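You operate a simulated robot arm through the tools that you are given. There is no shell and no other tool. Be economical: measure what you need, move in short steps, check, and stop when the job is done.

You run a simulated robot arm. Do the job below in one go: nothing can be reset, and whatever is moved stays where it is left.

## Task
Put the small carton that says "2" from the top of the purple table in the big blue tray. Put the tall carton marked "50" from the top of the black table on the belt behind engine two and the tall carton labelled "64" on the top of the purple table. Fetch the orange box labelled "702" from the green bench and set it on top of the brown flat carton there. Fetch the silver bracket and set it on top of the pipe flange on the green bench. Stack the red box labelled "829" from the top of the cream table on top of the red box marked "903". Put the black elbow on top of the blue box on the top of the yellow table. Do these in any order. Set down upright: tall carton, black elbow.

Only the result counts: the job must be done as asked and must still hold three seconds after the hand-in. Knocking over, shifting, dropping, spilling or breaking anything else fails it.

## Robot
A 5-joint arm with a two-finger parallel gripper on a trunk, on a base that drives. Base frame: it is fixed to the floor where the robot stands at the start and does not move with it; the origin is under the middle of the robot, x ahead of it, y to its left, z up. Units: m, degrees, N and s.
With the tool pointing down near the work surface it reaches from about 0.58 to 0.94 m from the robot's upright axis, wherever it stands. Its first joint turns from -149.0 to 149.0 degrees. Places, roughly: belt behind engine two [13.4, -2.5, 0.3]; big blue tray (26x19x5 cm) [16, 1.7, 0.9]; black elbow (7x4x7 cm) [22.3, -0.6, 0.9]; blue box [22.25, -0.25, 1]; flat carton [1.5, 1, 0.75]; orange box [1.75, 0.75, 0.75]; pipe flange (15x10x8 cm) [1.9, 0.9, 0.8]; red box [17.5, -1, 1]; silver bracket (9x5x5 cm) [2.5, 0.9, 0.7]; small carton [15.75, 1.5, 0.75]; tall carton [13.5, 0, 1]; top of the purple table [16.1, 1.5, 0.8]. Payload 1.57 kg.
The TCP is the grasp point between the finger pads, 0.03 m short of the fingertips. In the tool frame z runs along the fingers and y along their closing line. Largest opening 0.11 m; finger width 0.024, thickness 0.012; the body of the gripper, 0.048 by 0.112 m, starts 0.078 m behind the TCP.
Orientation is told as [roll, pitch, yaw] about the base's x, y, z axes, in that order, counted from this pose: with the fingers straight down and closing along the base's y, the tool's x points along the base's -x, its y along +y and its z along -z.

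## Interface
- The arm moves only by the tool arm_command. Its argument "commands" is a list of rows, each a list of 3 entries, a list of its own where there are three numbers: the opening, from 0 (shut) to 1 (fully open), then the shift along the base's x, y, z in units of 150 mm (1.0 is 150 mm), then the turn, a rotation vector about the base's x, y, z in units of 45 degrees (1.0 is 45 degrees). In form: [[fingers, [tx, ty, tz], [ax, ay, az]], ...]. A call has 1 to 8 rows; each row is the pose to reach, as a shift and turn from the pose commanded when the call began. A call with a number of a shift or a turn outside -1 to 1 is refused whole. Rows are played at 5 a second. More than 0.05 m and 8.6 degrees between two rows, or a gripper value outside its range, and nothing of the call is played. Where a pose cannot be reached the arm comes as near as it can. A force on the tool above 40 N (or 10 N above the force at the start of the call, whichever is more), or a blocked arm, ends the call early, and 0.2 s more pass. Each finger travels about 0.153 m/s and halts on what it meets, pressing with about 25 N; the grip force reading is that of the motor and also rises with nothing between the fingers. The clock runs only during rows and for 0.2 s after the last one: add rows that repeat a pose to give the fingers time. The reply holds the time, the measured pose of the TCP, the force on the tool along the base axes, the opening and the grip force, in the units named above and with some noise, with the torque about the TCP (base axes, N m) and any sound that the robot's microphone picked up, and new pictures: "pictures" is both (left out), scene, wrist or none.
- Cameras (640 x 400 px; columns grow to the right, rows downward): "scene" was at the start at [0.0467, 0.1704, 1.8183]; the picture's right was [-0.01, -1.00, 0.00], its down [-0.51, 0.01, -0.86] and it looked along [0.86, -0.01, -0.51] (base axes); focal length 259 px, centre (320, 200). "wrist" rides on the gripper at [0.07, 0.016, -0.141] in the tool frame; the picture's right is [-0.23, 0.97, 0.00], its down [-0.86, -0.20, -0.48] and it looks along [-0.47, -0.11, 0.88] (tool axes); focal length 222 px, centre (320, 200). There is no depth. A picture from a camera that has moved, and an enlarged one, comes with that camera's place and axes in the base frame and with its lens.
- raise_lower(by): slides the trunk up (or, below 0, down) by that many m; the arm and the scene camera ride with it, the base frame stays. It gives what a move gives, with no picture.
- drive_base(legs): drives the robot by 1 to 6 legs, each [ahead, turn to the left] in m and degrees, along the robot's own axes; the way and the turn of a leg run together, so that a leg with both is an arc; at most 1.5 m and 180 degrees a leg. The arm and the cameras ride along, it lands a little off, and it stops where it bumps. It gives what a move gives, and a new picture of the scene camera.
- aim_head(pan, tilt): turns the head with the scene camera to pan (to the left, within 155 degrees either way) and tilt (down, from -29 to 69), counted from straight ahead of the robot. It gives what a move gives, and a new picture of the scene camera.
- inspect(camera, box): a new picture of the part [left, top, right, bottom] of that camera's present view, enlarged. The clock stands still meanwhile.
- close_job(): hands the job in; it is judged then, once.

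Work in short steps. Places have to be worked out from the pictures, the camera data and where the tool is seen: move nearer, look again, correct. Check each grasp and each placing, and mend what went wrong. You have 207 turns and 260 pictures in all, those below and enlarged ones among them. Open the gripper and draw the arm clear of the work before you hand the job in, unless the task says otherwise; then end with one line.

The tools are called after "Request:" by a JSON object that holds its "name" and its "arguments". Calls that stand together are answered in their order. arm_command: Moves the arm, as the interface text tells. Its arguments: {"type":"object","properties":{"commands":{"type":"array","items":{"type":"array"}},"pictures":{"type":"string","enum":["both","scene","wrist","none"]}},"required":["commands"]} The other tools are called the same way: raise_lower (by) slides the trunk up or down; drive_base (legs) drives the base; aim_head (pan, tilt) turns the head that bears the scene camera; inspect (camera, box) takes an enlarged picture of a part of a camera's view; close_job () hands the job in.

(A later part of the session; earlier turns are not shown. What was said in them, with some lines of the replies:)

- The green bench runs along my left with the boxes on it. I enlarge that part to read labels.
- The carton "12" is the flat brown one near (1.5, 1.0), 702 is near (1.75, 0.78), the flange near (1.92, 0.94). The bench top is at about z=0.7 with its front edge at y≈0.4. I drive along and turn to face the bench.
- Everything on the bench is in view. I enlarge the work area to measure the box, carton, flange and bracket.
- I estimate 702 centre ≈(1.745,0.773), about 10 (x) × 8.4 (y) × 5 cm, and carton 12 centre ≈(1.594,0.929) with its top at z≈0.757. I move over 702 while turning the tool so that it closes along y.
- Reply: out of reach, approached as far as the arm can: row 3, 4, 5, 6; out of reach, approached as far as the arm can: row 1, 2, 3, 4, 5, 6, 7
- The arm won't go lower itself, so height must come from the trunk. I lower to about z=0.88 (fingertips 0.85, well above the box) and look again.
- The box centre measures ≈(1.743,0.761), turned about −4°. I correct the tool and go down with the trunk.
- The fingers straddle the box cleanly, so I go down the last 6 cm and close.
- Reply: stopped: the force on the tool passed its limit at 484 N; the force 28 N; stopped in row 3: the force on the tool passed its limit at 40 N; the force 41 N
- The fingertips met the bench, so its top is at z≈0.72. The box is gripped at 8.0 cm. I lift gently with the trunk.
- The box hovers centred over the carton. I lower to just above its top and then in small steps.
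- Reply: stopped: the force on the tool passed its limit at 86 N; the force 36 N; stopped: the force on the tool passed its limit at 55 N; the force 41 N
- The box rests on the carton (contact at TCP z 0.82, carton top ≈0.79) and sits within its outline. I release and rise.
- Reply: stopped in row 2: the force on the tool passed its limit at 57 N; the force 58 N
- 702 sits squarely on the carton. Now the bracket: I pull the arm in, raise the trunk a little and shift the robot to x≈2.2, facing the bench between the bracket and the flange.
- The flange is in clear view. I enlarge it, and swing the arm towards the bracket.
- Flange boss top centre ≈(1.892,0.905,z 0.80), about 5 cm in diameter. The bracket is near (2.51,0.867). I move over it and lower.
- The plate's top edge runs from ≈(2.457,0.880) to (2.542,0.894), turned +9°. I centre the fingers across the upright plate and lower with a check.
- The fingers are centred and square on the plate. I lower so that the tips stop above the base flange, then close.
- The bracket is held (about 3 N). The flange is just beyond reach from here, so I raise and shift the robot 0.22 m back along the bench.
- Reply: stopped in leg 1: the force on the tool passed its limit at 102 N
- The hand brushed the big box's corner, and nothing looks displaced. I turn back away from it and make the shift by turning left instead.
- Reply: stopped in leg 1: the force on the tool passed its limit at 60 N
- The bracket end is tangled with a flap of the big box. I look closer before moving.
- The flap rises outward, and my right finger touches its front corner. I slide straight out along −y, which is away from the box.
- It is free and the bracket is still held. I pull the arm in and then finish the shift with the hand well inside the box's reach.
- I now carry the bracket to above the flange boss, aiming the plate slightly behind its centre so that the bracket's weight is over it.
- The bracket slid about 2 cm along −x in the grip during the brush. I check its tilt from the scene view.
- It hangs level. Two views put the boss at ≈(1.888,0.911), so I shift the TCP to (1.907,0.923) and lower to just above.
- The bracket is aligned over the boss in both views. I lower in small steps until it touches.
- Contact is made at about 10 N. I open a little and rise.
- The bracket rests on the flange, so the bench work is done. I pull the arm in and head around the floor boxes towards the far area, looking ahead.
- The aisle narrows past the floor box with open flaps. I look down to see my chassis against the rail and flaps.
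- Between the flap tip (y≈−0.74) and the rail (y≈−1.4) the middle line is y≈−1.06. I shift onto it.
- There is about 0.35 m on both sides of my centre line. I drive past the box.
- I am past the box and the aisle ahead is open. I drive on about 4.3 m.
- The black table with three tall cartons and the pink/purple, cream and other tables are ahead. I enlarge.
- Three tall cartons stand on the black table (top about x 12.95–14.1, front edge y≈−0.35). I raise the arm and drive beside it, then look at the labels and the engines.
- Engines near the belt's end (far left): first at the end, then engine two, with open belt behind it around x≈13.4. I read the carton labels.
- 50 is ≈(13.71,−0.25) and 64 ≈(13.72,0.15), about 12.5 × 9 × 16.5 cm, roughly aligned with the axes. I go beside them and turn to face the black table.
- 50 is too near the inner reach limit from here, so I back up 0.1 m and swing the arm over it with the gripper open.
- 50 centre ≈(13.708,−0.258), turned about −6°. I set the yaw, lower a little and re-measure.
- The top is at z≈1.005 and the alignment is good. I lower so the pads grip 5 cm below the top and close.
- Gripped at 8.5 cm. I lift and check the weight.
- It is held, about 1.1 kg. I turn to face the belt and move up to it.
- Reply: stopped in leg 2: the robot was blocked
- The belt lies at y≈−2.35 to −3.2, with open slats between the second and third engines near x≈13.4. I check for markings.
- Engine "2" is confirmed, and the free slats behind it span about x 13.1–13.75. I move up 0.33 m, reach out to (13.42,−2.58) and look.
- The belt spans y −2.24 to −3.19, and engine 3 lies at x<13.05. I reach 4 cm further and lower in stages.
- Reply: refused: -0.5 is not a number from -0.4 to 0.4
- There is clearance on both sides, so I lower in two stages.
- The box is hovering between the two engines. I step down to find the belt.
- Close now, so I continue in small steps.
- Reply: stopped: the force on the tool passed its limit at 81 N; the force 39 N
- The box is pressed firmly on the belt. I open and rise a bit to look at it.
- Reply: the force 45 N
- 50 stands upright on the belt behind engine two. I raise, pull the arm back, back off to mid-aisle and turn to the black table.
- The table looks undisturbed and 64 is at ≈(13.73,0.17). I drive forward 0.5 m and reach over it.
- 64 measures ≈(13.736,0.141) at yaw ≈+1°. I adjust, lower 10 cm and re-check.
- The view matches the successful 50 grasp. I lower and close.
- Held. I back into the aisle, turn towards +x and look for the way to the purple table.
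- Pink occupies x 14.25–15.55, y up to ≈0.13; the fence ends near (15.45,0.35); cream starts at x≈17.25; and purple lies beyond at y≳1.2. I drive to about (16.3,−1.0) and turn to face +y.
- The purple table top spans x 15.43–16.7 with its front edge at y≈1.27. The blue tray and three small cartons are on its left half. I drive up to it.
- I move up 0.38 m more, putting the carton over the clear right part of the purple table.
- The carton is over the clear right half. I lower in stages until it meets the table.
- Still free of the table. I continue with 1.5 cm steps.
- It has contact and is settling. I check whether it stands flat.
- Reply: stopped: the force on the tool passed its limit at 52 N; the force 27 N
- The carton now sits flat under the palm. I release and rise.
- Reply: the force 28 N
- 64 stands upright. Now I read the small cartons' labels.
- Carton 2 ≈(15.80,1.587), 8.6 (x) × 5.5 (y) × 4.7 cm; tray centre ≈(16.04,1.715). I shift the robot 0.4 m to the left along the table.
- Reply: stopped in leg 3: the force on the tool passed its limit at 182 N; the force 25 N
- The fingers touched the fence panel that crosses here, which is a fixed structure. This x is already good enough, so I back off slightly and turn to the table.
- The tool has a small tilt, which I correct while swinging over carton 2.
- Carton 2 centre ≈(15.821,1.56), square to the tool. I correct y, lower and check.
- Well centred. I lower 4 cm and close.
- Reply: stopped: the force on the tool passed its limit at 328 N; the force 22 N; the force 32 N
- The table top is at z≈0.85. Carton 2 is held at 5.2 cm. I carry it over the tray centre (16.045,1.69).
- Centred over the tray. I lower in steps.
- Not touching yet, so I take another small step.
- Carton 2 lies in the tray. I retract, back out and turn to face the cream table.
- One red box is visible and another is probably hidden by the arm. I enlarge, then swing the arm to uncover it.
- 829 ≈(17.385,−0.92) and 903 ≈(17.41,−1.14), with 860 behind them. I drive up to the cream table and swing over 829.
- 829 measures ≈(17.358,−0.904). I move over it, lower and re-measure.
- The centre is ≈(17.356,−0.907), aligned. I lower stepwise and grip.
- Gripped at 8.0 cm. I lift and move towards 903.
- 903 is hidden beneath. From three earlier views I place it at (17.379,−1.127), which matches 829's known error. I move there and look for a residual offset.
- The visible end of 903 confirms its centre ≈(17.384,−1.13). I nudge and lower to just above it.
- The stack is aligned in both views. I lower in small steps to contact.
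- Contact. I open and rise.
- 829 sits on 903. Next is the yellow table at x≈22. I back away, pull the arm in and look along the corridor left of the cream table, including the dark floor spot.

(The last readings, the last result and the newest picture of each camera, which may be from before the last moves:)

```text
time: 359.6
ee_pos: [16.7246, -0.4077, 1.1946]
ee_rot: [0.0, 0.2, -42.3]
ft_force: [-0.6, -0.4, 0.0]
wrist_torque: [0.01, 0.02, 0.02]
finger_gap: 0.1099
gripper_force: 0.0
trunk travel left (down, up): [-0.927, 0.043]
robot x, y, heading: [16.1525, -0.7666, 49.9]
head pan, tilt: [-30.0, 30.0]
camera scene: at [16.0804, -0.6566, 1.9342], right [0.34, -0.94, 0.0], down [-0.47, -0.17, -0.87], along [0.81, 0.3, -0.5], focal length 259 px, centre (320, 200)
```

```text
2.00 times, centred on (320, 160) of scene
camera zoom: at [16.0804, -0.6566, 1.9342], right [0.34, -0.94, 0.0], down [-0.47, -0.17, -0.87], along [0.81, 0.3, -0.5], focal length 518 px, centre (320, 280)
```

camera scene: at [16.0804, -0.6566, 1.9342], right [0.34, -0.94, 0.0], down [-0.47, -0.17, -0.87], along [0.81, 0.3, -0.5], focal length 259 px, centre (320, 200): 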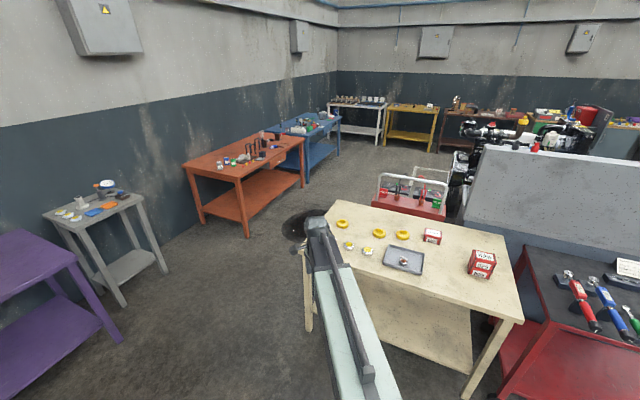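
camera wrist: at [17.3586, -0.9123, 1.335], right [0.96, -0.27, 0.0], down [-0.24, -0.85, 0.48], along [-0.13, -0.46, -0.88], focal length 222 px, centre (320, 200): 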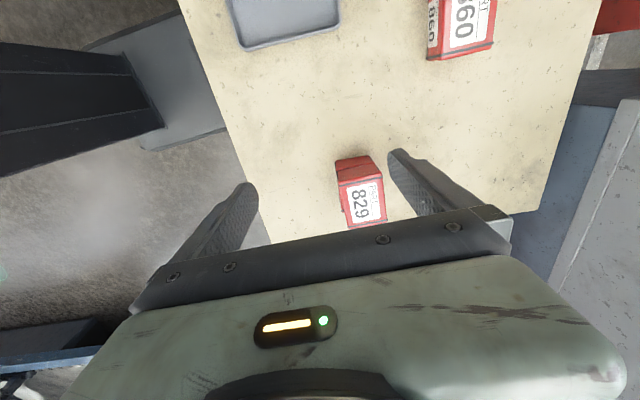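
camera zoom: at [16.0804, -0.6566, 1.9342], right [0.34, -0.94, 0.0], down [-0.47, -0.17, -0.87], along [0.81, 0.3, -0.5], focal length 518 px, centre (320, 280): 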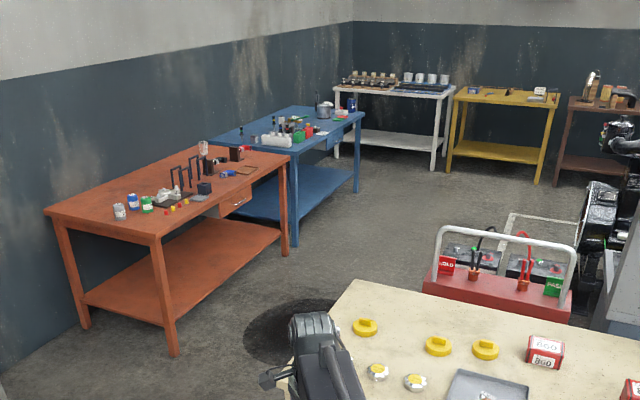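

The corridor between the cream table and the orange table is about 1.1 m wide, and the dark spot is flat on the floor. I drive through it along y≈0.4.

Request:
{"name": "drive_base", "arguments": {"legs": [[0, 10], [1.25, 0], [0, -57], [1.3, 0], [1.3, 0]]}}

Request:
{"name": "aim_head", "arguments": {"pan": -10, "tilt": 30}}

```text
time: 381.4
ee_pos: [20.0287, 0.3494, 1.1948]
ee_rot: [0.0, 0.3, -88.0]
ft_force: [0.2, -1.0, 0.2]
wrist_torque: [-0.03, 0.01, 0.04]
finger_gap: 0.11
gripper_force: 0.1
trunk travel left (down, up): [-0.927, 0.043]
robot x, y, heading: [19.3746, 0.5116, 3.8]
head pan, tilt: [-30.0, 30.0]
camera scene: at [19.3996, 0.6409, 1.9343], right [-0.44, -0.9, 0.0], down [-0.45, 0.22, -0.87], along [0.78, -0.38, -0.5], focal length 259 px, centre (320, 200)
```

scene: 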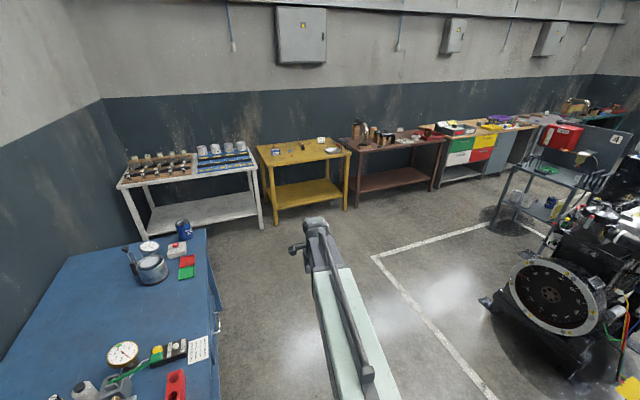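

```text
time: 382.3
ee_pos: [20.0283, 0.3505, 1.1943]
ee_rot: [0.0, 0.2, -88.0]
ft_force: [-0.1, -0.1, -0.3]
wrist_torque: [0.0, -0.02, 0.02]
finger_gap: 0.11
gripper_force: 0.1
trunk travel left (down, up): [-0.927, 0.043]
robot x, y, heading: [19.3718, 0.5124, 3.6]
head pan, tilt: [-10.0, 30.0]
camera scene: at [19.4079, 0.671, 1.9343], right [-0.11, -0.99, 0.0], down [-0.5, 0.05, -0.87], along [0.86, -0.09, -0.5], focal length 259 px, centre (320, 200)
```

scene: 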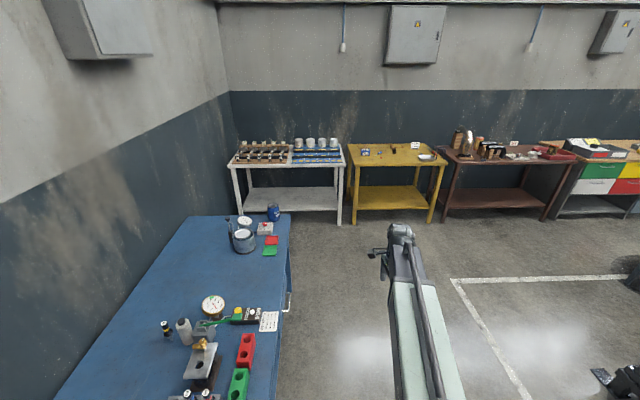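

The yellow table stands with its front at x≈22.05, y −1.05 to −0.05. I enlarge its top.

Request:
{"name": "inspect", "arguments": {"camera": "scene", "box": [336, 130, 464, 210]}}

```text
5.00 times, centred on (400, 170) of scene
camera zoom: at [19.4079, 0.671, 1.9343], right [-0.11, -0.99, 0.0], down [-0.5, 0.05, -0.87], along [0.86, -0.09, -0.5], focal length 1294 px, centre (-80, 350)
```

zoom: 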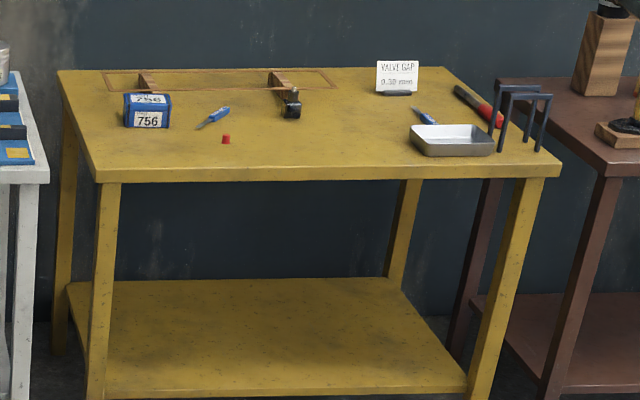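

Blue box 756 ≈(22.28,−0.17) and black elbow ≈(22.31,−0.54). I steer right gradually, keeping my rear clear of the orange and blue tables.

Request:
{"name": "drive_base", "arguments": {"legs": [[0, -10], [0.5, 0], [0, -10], [1.0, 0]]}}

```text
time: 391.4
ee_pos: [21.4048, -0.1668, 1.1929]
ee_rot: [0.0, 0.2, -106.9]
ft_force: [-0.3, 0.2, 0.4]
wrist_torque: [0.0, -0.04, 0.03]
finger_gap: 0.1098
gripper_force: 0.1
trunk travel left (down, up): [-0.927, 0.043]
robot x, y, heading: [20.837, 0.2004, -14.7]
head pan, tilt: [-10.0, 30.0]
camera scene: at [20.9205, 0.3345, 1.9343], right [-0.42, -0.91, 0.0], down [-0.45, 0.21, -0.87], along [0.79, -0.36, -0.5], focal length 259 px, centre (320, 200)
```

scene: 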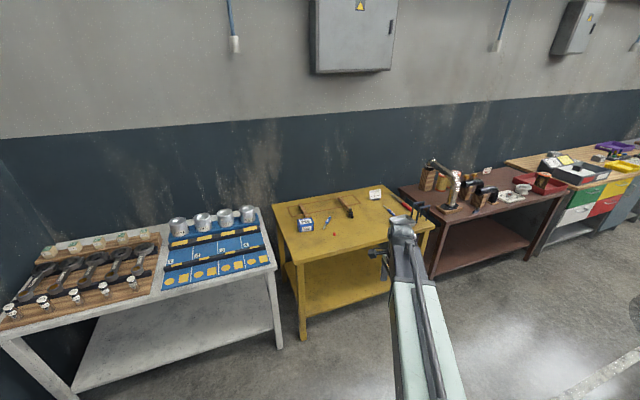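

I go on to about (21.3,−0.25) and straighten to face the yellow table.

Request:
{"name": "drive_base", "arguments": {"legs": [[0, -28], [0.68, 0], [0, 43]]}}

Request:
{"name": "aim_head", "arguments": {"pan": 0, "tilt": 40}}

```text
time: 398.5
ee_pos: [21.9773, -0.4716, 1.1941]
ee_rot: [0.0, 0.2, -92.0]
ft_force: [-0.3, -1.1, 0.0]
wrist_torque: [0.04, 0.0, 0.03]
finger_gap: 0.1098
gripper_force: 0.1
trunk travel left (down, up): [-0.927, 0.043]
robot x, y, heading: [21.3372, -0.2798, 0.0]
head pan, tilt: [-10.0, 30.0]
camera scene: at [21.3814, -0.1247, 1.9343], right [-0.18, -0.98, 0.0], down [-0.49, 0.09, -0.87], along [0.85, -0.15, -0.5], focal length 259 px, centre (320, 200)
```

scene: 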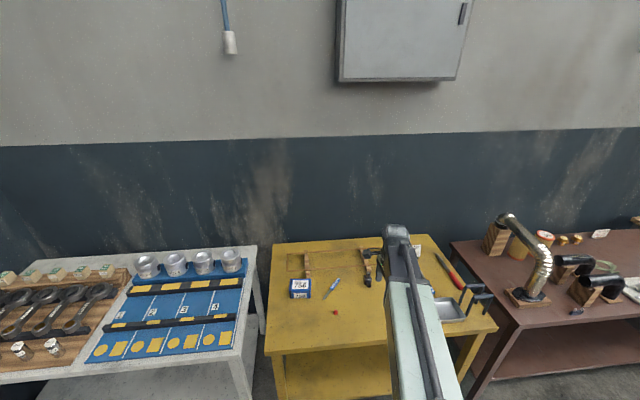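

```text
time: 399.2
ee_pos: [21.9765, -0.4725, 1.1949]
ee_rot: [0.0, 0.1, -92.1]
ft_force: [0.1, 0.4, 0.2]
wrist_torque: [0.0, -0.02, 0.03]
finger_gap: 0.1101
gripper_force: 0.0
trunk travel left (down, up): [-0.927, 0.043]
robot x, y, heading: [21.3357, -0.279, -0.1]
head pan, tilt: [0.0, 40.0]
camera scene: at [21.3778, -0.1089, 1.919], right [-0.01, -1.0, 0.0], down [-0.64, 0.0, -0.77], along [0.77, 0.0, -0.64], focal length 259 px, centre (320, 200)
```

scene: 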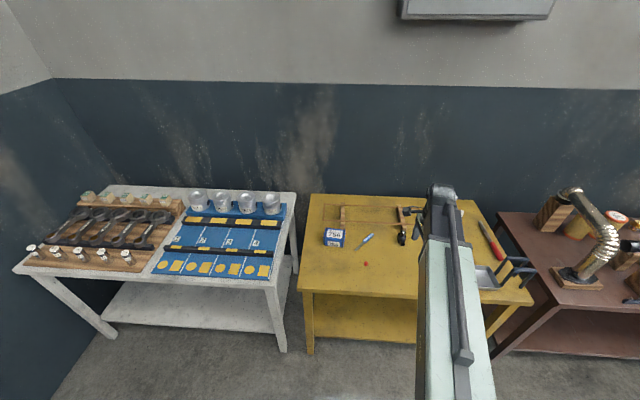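

Request:
{"name": "inspect", "arguments": {"camera": "scene", "box": [304, 190, 432, 270]}}

```text
5.00 times, centred on (368, 230) of scene
camera zoom: at [21.3778, -0.1089, 1.919], right [-0.01, -1.0, 0.0], down [-0.64, 0.0, -0.77], along [0.77, 0.0, -0.64], focal length 1294 px, centre (80, 50)
```

zoom: 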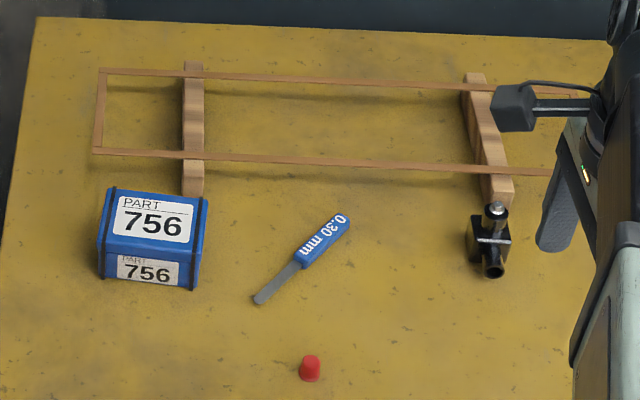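

The elbow stands at ≈(22.28,−0.546), just in front of a wooden frame beam; box 756 centre ≈(22.32,−0.18). I drive up 0.28 m and turn the tool to close along y.

Request:
{"name": "drive_base", "arguments": {"legs": [[0.28, 0]]}}

Request:
{"name": "arm_command", "arguments": {"commands": [[1, [0, -0.05, 0], [0, 0, 0.16]], [1, [-0.02, -0.1, 0], [0, 0, 0.33]], [1, [-0.05, -0.2, 0], [0, 0, 0.5]], [1, [-0.08, -0.3, 0], [0, 0, 0.66]], [1, [-0.1, -0.4, 0], [0, 0, 0.83]], [1, [-0.1, -0.45, 0], [0, 0, 1]]], "pictures": "none"}}

Request:
{"name": "arm_command", "arguments": {"commands": [[1, [0, 0, 0], [0, 0, 0.16]], [1, [0, 0, 0], [0, 0, 0.33]], [1, [0, 0, 0], [0, 0, 0.5]], [1, [0, 0, 0], [0, 0, 0.66]], [1, [0, 0, 0], [0, 0, 0.83]], [1, [0, 0, 0], [0, 0, 1]], [1, [0, 0, 0], [0, 0, 1]]]}}

```text
time: 401.2
ee_pos: [22.2564, -0.4739, 1.1931]
ee_rot: [-0.1, 0.1, -91.9]
ft_force: [-0.6, -0.6, -0.5]
wrist_torque: [0.01, -0.01, -0.01]
finger_gap: 0.1097
gripper_force: 0.0
trunk travel left (down, up): [-0.927, 0.043]
robot x, y, heading: [21.6123, -0.2789, -0.4]
head pan, tilt: [0.0, 40.0]
camera scene: at [21.6574, -0.1096, 1.9189], right [0.0, -1.0, 0.0], down [-0.64, 0.0, -0.77], along [0.77, 0.0, -0.64], focal length 259 px, centre (320, 200)
```

scene: 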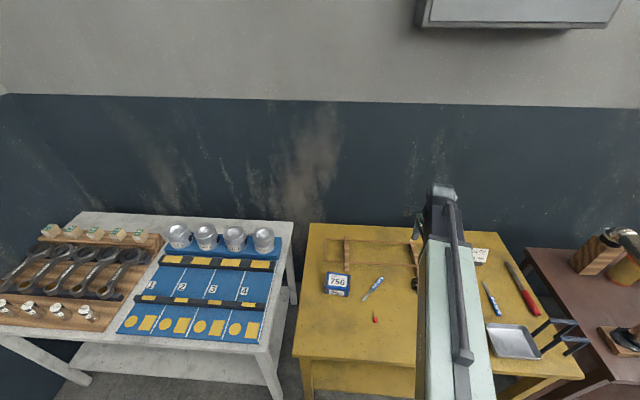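

```text
time: 402.6
ee_pos: [22.2415, -0.5417, 1.194]
ee_rot: [-0.1, 0.1, -46.8]
ft_force: [-0.5, -0.1, 0.1]
wrist_torque: [0.0, -0.01, -0.03]
finger_gap: 0.1099
gripper_force: 0.0
trunk travel left (down, up): [-0.927, 0.043]
robot x, y, heading: [21.6139, -0.2767, -0.3]
head pan, tilt: [0.0, 40.0]
```

```text
time: 404.2
ee_pos: [22.2419, -0.5407, 1.195]
ee_rot: [0.0, 0.2, -1.8]
ft_force: [0.2, 0.4, -0.1]
wrist_torque: [-0.01, -0.04, -0.02]
finger_gap: 0.11
gripper_force: 0.1
trunk travel left (down, up): [-0.927, 0.043]
robot x, y, heading: [21.6107, -0.2817, -0.2]
head pan, tilt: [0.0, 40.0]
camera scene: at [21.6562, -0.1096, 1.9189], right [0.0, -1.0, 0.0], down [-0.64, 0.0, -0.77], along [0.77, 0.0, -0.64], focal length 259 px, centre (320, 200)
camera wrist: at [22.173, -0.5226, 1.335], right [0.26, 0.97, 0.0], down [0.85, -0.23, 0.48], along [0.46, -0.12, -0.88], focal length 222 px, centre (320, 200)
```

scene: 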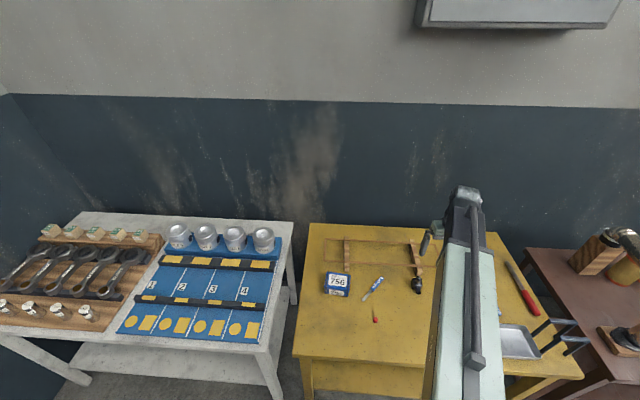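
wrist: 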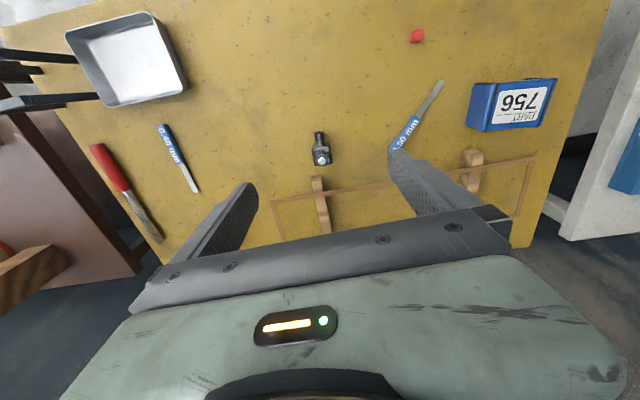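

The elbow shows clearly, with its port pointing to −x and the beam end just behind. I enlarge it.

Request:
{"name": "inspect", "arguments": {"camera": "wrist", "box": [272, 110, 368, 190]}}

Request:
{"name": "inspect", "arguments": {"camera": "scene", "box": [384, 250, 448, 310]}}

```text
5.00 times, centred on (320, 150) of wrist
camera zoom: at [22.173, -0.5226, 1.335], right [0.26, 0.97, 0.0], down [0.85, -0.23, 0.48], along [0.46, -0.12, -0.88], focal length 1111 px, centre (320, 450)
```

zoom: 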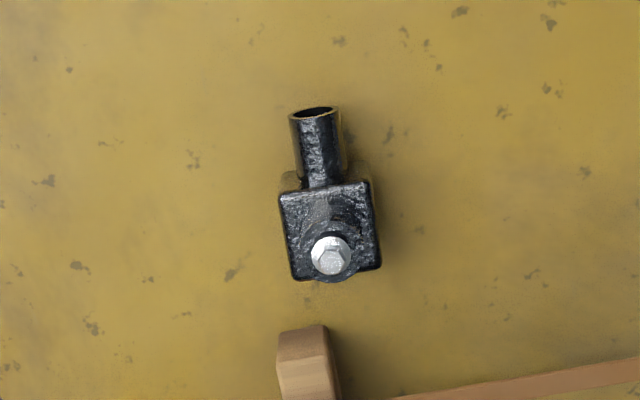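

```text
6.67 times, centred on (416, 280) of scene
camera zoom: at [21.6562, -0.1096, 1.9189], right [0.0, -1.0, 0.0], down [-0.64, 0.0, -0.77], along [0.77, 0.0, -0.64], focal length 1726 px, centre (-320, -333)
```

zoom: 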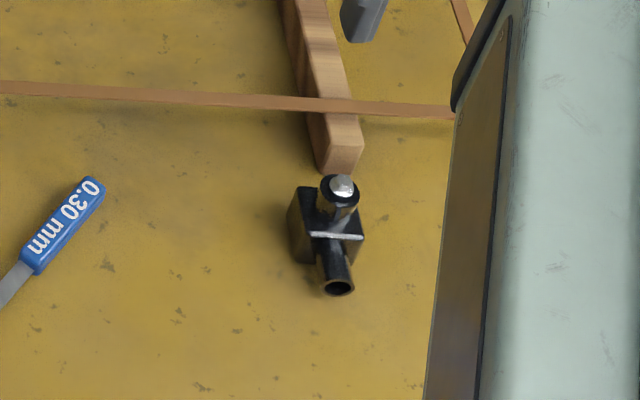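

The block is 4 cm wide, centred ≈(22.307,−0.552), turned about −7.5°. I align over it and lower.

Request:
{"name": "arm_command", "arguments": {"commands": [[1, [0.22, -0.04, 0], [0, 0, -0.06]], [1, [0.43, -0.075, 0], [0, 0, -0.127]], [1, [0.43, -0.075, 0], [0, 0, -0.127]]], "pictures": "none"}}

Request:
{"name": "raise_lower", "arguments": {"by": -0.19}}

Request:
{"name": "inspect", "arguments": {"camera": "wrist", "box": [160, 50, 480, 250]}}

```text
time: 405.0
ee_pos: [22.3051, -0.5513, 1.194]
ee_rot: [0.1, 0.2, -7.7]
ft_force: [0.1, -0.2, -0.2]
wrist_torque: [-0.06, -0.02, 0.02]
finger_gap: 0.1101
gripper_force: 0.0
trunk travel left (down, up): [-0.927, 0.043]
robot x, y, heading: [21.6159, -0.2794, -0.1]
head pan, tilt: [0.0, 40.0]
```

```text
time: 407.1
ee_pos: [22.3063, -0.5508, 1.0042]
ee_rot: [0.0, 0.2, -7.7]
ft_force: [1.0, 0.1, -0.4]
wrist_torque: [0.01, 0.0, -0.01]
finger_gap: 0.1099
gripper_force: 0.1
trunk travel left (down, up): [-0.737, 0.233]
robot x, y, heading: [21.6118, -0.2842, -0.2]
head pan, tilt: [0.0, 40.0]
```

```text
2.00 times, centred on (320, 150) of wrist
camera zoom: at [22.2395, -0.5262, 1.145], right [0.35, 0.93, 0.0], down [0.82, -0.31, 0.48], along [0.44, -0.17, -0.88], focal length 444 px, centre (320, 300)
```

zoom: 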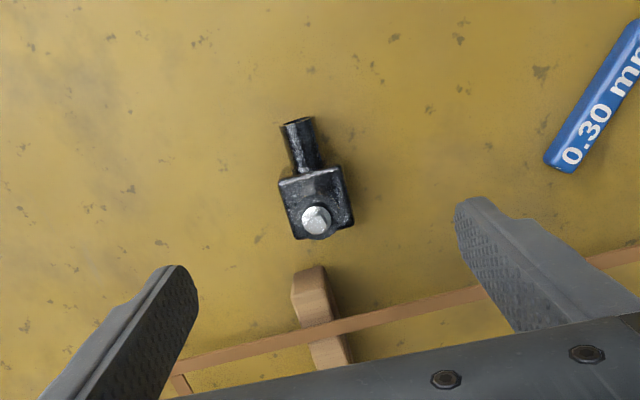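

Well aligned, and nothing is under the fingertips. I lower 9.5 cm and check from the scene camera.

Request:
{"name": "raise_lower", "arguments": {"by": -0.095}}

Request:
{"name": "inspect", "arguments": {"camera": "wrist", "box": [160, 50, 480, 250]}}

Request:
{"name": "inspect", "arguments": {"camera": "scene", "box": [370, 180, 498, 280]}}

```text
time: 408.3
ee_pos: [22.305, -0.5511, 0.9083]
ee_rot: [0.0, 0.1, -7.8]
ft_force: [1.3, -0.1, -0.1]
wrist_torque: [0.01, 0.03, 0.01]
finger_gap: 0.1097
gripper_force: 0.1
trunk travel left (down, up): [-0.642, 0.328]
robot x, y, heading: [21.6134, -0.2815, -0.3]
head pan, tilt: [0.0, 40.0]
```

```text
2.00 times, centred on (320, 150) of wrist
camera zoom: at [22.2395, -0.5262, 1.05], right [0.35, 0.93, 0.0], down [0.82, -0.31, 0.48], along [0.44, -0.17, -0.88], focal length 444 px, centre (320, 300)
```

zoom: 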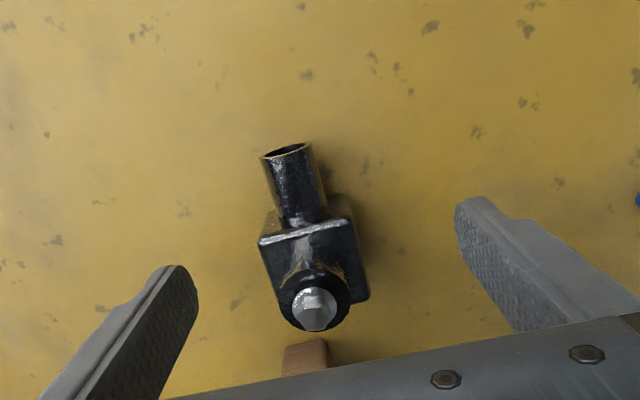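

```text
4.00 times, centred on (434, 230) of scene
camera zoom: at [21.6562, -0.1096, 1.6339], right [0.0, -1.0, 0.0], down [-0.64, 0.0, -0.77], along [0.77, 0.0, -0.64], focal length 1035 px, centre (-136, 80)
```

zoom: 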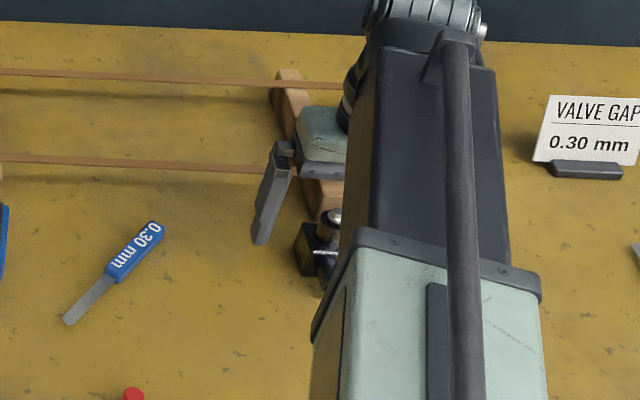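

The fingers straddle the block cleanly. I lower 2 cm more and close.

Request:
{"name": "raise_lower", "arguments": {"by": -0.018}}

Request:
{"name": "arm_command", "arguments": {"commands": [[0.7, [0, -0.015, 0], [0, 0, 0]], [0.4, [0, -0.015, 0], [0, 0, 0]], [0.2, [0, -0.015, 0], [0, 0, 0]], [0.2, [0, -0.015, 0], [0, 0, 0]], [0.2, [0, -0.015, 0], [0, 0, 0]]], "pictures": "wrist"}}

```text
time: 409.0
ee_pos: [22.3062, -0.5509, 0.8903]
ee_rot: [-0.1, 0.3, -7.7]
ft_force: [-0.3, 0.1, 0.6]
wrist_torque: [0.05, 0.0, 0.02]
finger_gap: 0.1099
gripper_force: 0.0
trunk travel left (down, up): [-0.624, 0.346]
robot x, y, heading: [21.617, -0.2809, -0.2]
head pan, tilt: [0.0, 40.0]
```

```text
time: 410.2
ee_pos: [22.305, -0.5534, 0.8915]
ee_rot: [0.1, 0.1, -7.7]
ft_force: [0.0, -1.3, -0.2]
wrist_torque: [0.04, -0.01, 0.03]
finger_gap: 0.0396
gripper_force: 25.0
trunk travel left (down, up): [-0.624, 0.346]
robot x, y, heading: [21.615, -0.2819, -0.5]
head pan, tilt: [0.0, 40.0]
camera wrist: at [22.2397, -0.5283, 1.032], right [0.35, 0.93, 0.0], down [0.82, -0.31, 0.48], along [0.44, -0.17, -0.88], focal length 222 px, centre (320, 200)
```

wrist: 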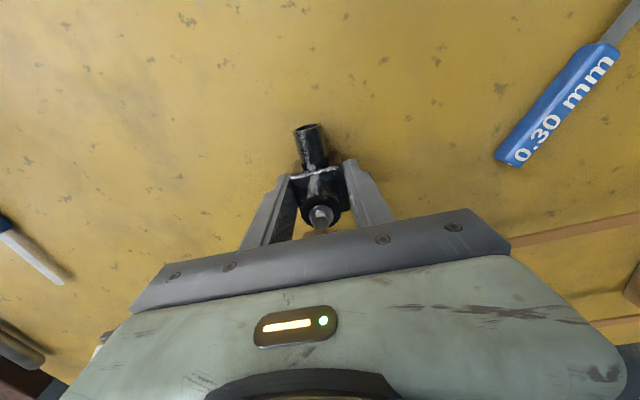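

Gripped at 4.0 cm. I lift and measure box 756 again.

Request:
{"name": "raise_lower", "arguments": {"by": 0.18}}

Request:
{"name": "inspect", "arguments": {"camera": "scene", "box": [300, 220, 428, 310]}}

Request:
{"name": "inspect", "arguments": {"camera": "wrist", "box": [0, 0, 640, 400]}}

```text
time: 412.2
ee_pos: [22.3063, -0.553, 1.0715]
ee_rot: [0.0, 0.2, -7.8]
ft_force: [0.2, -0.4, -3.5]
wrist_torque: [0.0, -0.03, -0.01]
finger_gap: 0.0397
gripper_force: 25.2
trunk travel left (down, up): [-0.804, 0.166]
robot x, y, heading: [21.6142, -0.2817, -0.5]
head pan, tilt: [0.0, 40.0]
```

```text
4.44 times, centred on (364, 265) of scene
camera zoom: at [21.6567, -0.1097, 1.7959], right [0.0, -1.0, 0.0], down [-0.64, 0.0, -0.77], along [0.77, 0.0, -0.64], focal length 1150 px, centre (124, -89)
```

zoom: 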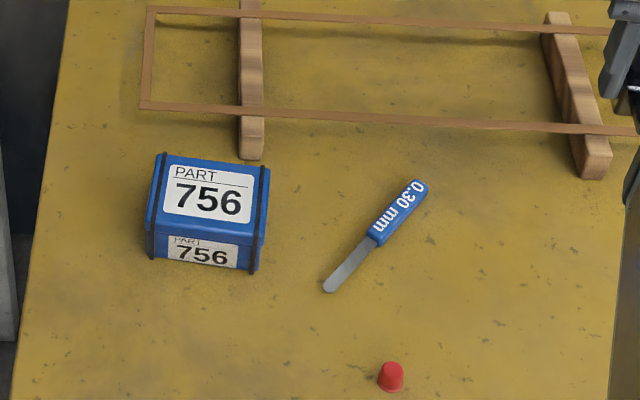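

```text
1.00 times, centred on (320, 200) of wrist (not enlarged: the box is as wide or as high as the picture)
camera zoom: at [22.24, -0.5284, 1.2118], right [0.35, 0.93, 0.0], down [0.82, -0.31, 0.48], along [0.44, -0.17, -0.88], focal length 222 px, centre (320, 200)
```

zoom: 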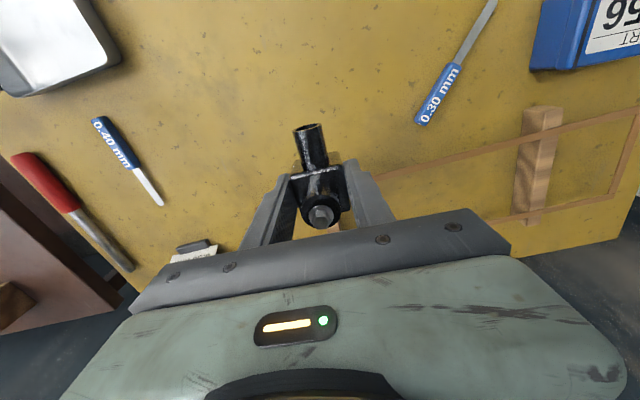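

Box 756's top centre ≈(22.311,−0.189), turned about −9°, much like the tool. I carry the elbow over it.

Request:
{"name": "arm_command", "arguments": {"commands": [[0.2, [0, 0.25, 0], [0, 0, 0]], [0.2, [0, 0.5, 0], [0, 0, 0]], [0.2, [0, 0.75, 0], [0, 0, 0]], [0.2, [0.05, 1, 0], [0, 0, 0]]], "pictures": "none"}}

Request:
{"name": "arm_command", "arguments": {"commands": [[0.2, [0, 0.25, 0], [0, 0, 0]], [0.2, [0, 0.5, 0], [0, 0, 0]], [0.2, [0, 0.75, 0], [0, 0, 0]], [0.2, [0.04, 1, 0], [0, 0, 0]]], "pictures": "none"}}

Request:
{"name": "arm_command", "arguments": {"commands": [[0.2, [0, 0.2, 0], [0, 0, 0]], [0.2, [0, 0.43, 0], [0, 0, 0]], [0.2, [0, 0.43, 0], [0, 0, 0]]]}}

Request:
{"name": "inspect", "arguments": {"camera": "scene", "box": [288, 180, 416, 290]}}

```text
time: 413.2
ee_pos: [22.3105, -0.4007, 1.0716]
ee_rot: [0.0, 0.2, -7.7]
ft_force: [0.2, -0.5, -2.6]
wrist_torque: [0.01, 0.01, 0.02]
finger_gap: 0.0398
gripper_force: 25.3
trunk travel left (down, up): [-0.804, 0.166]
robot x, y, heading: [21.6133, -0.2818, -0.2]
head pan, tilt: [0.0, 40.0]
```

```text
time: 414.2
ee_pos: [22.3186, -0.2504, 1.0711]
ee_rot: [0.0, 0.3, -7.8]
ft_force: [0.0, 0.0, -3.4]
wrist_torque: [0.03, -0.02, -0.03]
finger_gap: 0.0399
gripper_force: 25.3
trunk travel left (down, up): [-0.804, 0.166]
robot x, y, heading: [21.6152, -0.2797, -0.3]
head pan, tilt: [0.0, 40.0]
```

```text
time: 415.0
ee_pos: [22.3179, -0.188, 1.071]
ee_rot: [0.0, 0.2, -7.7]
ft_force: [0.3, 0.8, -3.4]
wrist_torque: [0.01, 0.03, 0.02]
finger_gap: 0.0399
gripper_force: 25.4
trunk travel left (down, up): [-0.804, 0.166]
robot x, y, heading: [21.6127, -0.2812, -0.4]
head pan, tilt: [0.0, 40.0]
camera scene: at [21.6566, -0.1094, 1.7959], right [0.0, -1.0, 0.0], down [-0.64, 0.0, -0.77], along [0.77, 0.0, -0.64], focal length 259 px, centre (320, 200)
camera wrist: at [22.2524, -0.1626, 1.2118], right [0.36, 0.93, 0.0], down [0.82, -0.31, 0.48], along [0.44, -0.17, -0.88], focal length 222 px, centre (320, 200)
```

scene: 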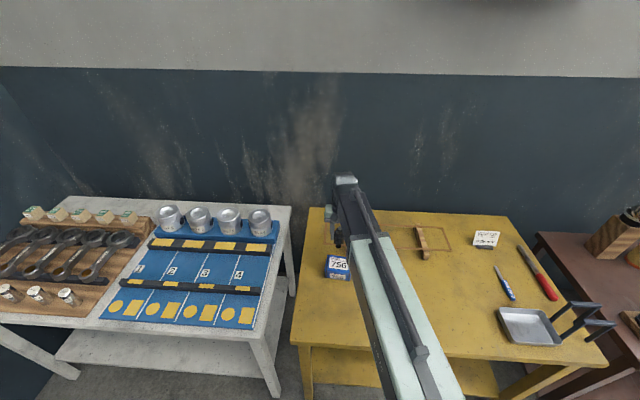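
wrist: 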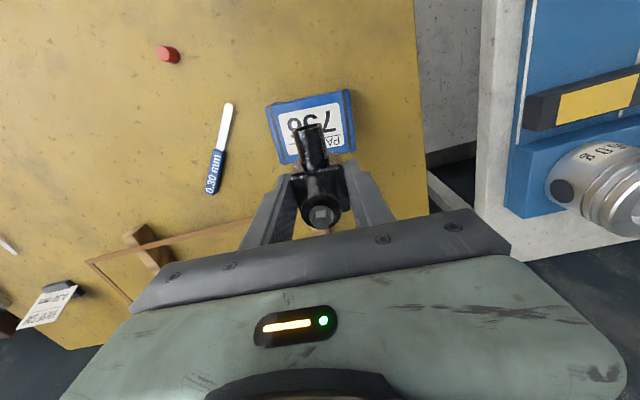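

```text
3.64 times, centred on (352, 235) of scene
camera zoom: at [21.6566, -0.1094, 1.7959], right [0.0, -1.0, 0.0], down [-0.64, 0.0, -0.77], along [0.77, 0.0, -0.64], focal length 941 px, centre (204, 73)
```

zoom: 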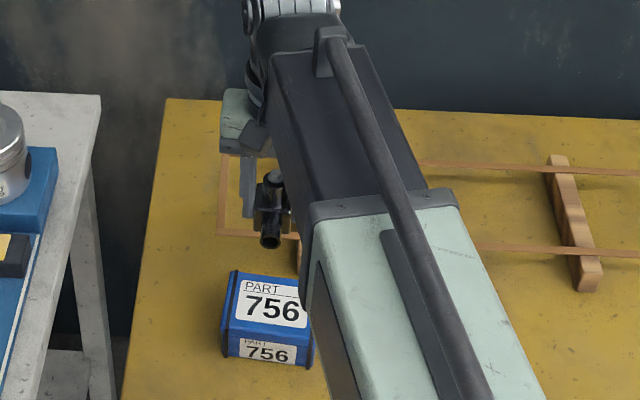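

The box centre checks at (22.306,−0.188), so the elbow's block is over it. I lower gently to contact.

Request:
{"name": "raise_lower", "arguments": {"by": -0.112}}

Request:
{"name": "raise_lower", "arguments": {"by": -0.008}}

Request:
{"name": "inspect", "arguments": {"camera": "scene", "box": [300, 200, 396, 290]}}

```text
time: 416.4
ee_pos: [22.3173, -0.1879, 0.9589]
ee_rot: [0.0, 0.1, -7.7]
ft_force: [-0.6, -0.2, -3.0]
wrist_torque: [-0.03, -0.03, 0.0]
finger_gap: 0.0396
gripper_force: 25.2
trunk travel left (down, up): [-0.692, 0.278]
robot x, y, heading: [21.6163, -0.281, -0.3]
head pan, tilt: [0.0, 40.0]
```

```text
time: 417.0
ee_pos: [22.3177, -0.1871, 0.9514]
ee_rot: [-0.1, 0.2, -7.7]
ft_force: [-0.7, -0.3, -2.5]
wrist_torque: [-0.01, -0.01, -0.02]
finger_gap: 0.0398
gripper_force: 25.3
trunk travel left (down, up): [-0.684, 0.286]
robot x, y, heading: [21.6143, -0.2818, -0.3]
head pan, tilt: [0.0, 40.0]
```

```text
4.44 times, centred on (348, 245) of scene
camera zoom: at [21.6565, -0.1095, 1.6759], right [0.0, -1.0, 0.0], down [-0.64, 0.0, -0.77], along [0.77, 0.0, -0.64], focal length 1150 px, centre (196, 0)
```

zoom: 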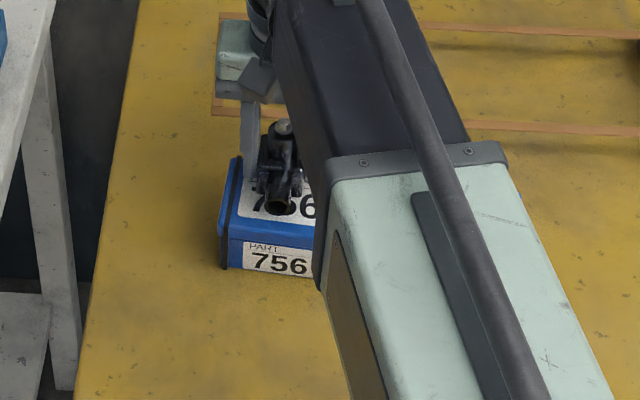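

Just above the box top. I take smaller steps.

Request:
{"name": "raise_lower", "arguments": {"by": -0.005}}

Request:
{"name": "raise_lower", "arguments": {"by": -0.004}}

```text
time: 417.5
ee_pos: [22.3183, -0.1868, 0.9468]
ee_rot: [0.0, 0.1, -7.7]
ft_force: [0.8, 1.0, 14.3]
wrist_torque: [0.05, -0.05, -0.01]
finger_gap: 0.0397
gripper_force: 24.7
trunk travel left (down, up): [-0.679, 0.291]
robot x, y, heading: [21.6145, -0.2812, -0.6]
head pan, tilt: [0.0, 40.0]
```

```text
time: 418.0
ee_pos: [22.3169, -0.1889, 0.9458]
ee_rot: [-0.1, 0.0, -7.6]
ft_force: [-1.0, 1.4, 31.0]
wrist_torque: [0.03, 0.47, 0.0]
finger_gap: 0.0398
gripper_force: 25.1
trunk travel left (down, up): [-0.677, 0.293]
robot x, y, heading: [21.6134, -0.2798, -0.2]
head pan, tilt: [0.0, 40.0]
stopped: the force on the tool passed its limit at 49 N (the readings are from after the stop); the commanded pose is now the measured one
```

It is seated on the box. I open part-way and rise.

Request:
{"name": "arm_command", "arguments": {"commands": [[0.5, [0, 0, 0], [0, 0, 0]], [0.7, [0, 0, 0], [0, 0, 0]], [0.7, [0, 0, 0], [0, 0, 0]]], "pictures": "none"}}

Request:
{"name": "raise_lower", "arguments": {"by": 0.2}}

Request:
{"name": "arm_command", "arguments": {"commands": [[0.7, [-0.1, -0.3, 0], [0, 0, 0]], [0.7, [-0.2, -0.6, 0], [0, 0, 0]], [0.7, [-0.3, -0.9, 0], [0, 0, 0]]], "pictures": "none"}}

Request:
{"name": "inspect", "arguments": {"camera": "scene", "box": [288, 200, 416, 310]}}

Request:
{"name": "inspect", "arguments": {"camera": "wrist", "box": [160, 0, 640, 300]}}

```text
time: 418.8
ee_pos: [22.3183, -0.1875, 0.9426]
ee_rot: [0.0, 0.0, -7.7]
ft_force: [0.3, -0.2, 0.4]
wrist_torque: [0.0, -0.02, -0.05]
finger_gap: 0.0773
gripper_force: 0.0
trunk travel left (down, up): [-0.677, 0.293]
robot x, y, heading: [21.613, -0.2826, -0.0]
head pan, tilt: [0.0, 40.0]
```

```text
time: 420.9
ee_pos: [22.3189, -0.1886, 1.1419]
ee_rot: [-0.1, 0.0, -7.7]
ft_force: [0.2, -1.5, 0.2]
wrist_torque: [0.02, 0.01, 0.0]
finger_gap: 0.0767
gripper_force: 0.0
trunk travel left (down, up): [-0.877, 0.093]
robot x, y, heading: [21.6125, -0.2834, -0.2]
head pan, tilt: [0.0, 40.0]
```

```text
time: 421.8
ee_pos: [22.2736, -0.3243, 1.144]
ee_rot: [-0.1, -0.1, -7.7]
ft_force: [0.8, 0.3, 0.4]
wrist_torque: [-0.02, 0.0, 0.0]
finger_gap: 0.077
gripper_force: 0.0
trunk travel left (down, up): [-0.877, 0.093]
robot x, y, heading: [21.6166, -0.2781, -0.4]
head pan, tilt: [0.0, 40.0]
```

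```text
3.64 times, centred on (352, 255) of scene
camera zoom: at [21.6561, -0.1098, 1.868], right [0.0, -1.0, 0.0], down [-0.64, 0.0, -0.77], along [0.77, 0.0, -0.64], focal length 941 px, centre (204, 0)
```

zoom: 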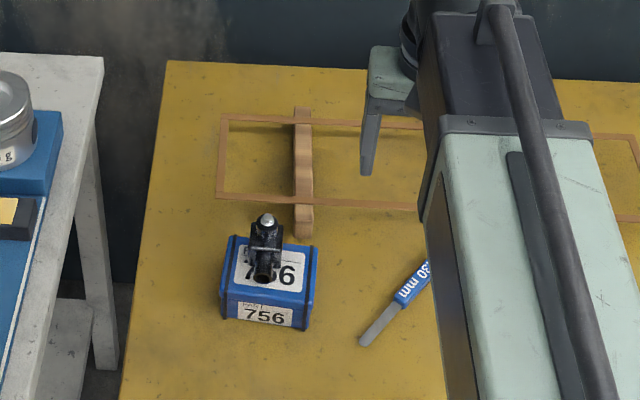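

```text
1.33 times, centred on (400, 150) of wrist
camera zoom: at [22.2081, -0.2997, 1.284], right [0.35, 0.93, 0.0], down [0.82, -0.31, 0.48], along [0.45, -0.17, -0.88], focal length 296 px, centre (213, 267)
```

zoom: 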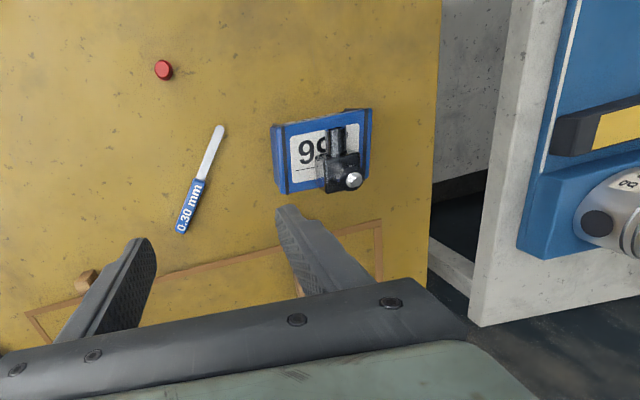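

The elbow stands upright on the blue box, the gripper is open and the arm is clear. All six jobs are done, so I hand in.

Request:
{"name": "close_job", "arguments": {}}

```text
The job is handed in.
```

I finished all six placements and handed the job in; the hand bumped a box flap and a fence panel, and the base bumped the black table, but I saw nothing move.
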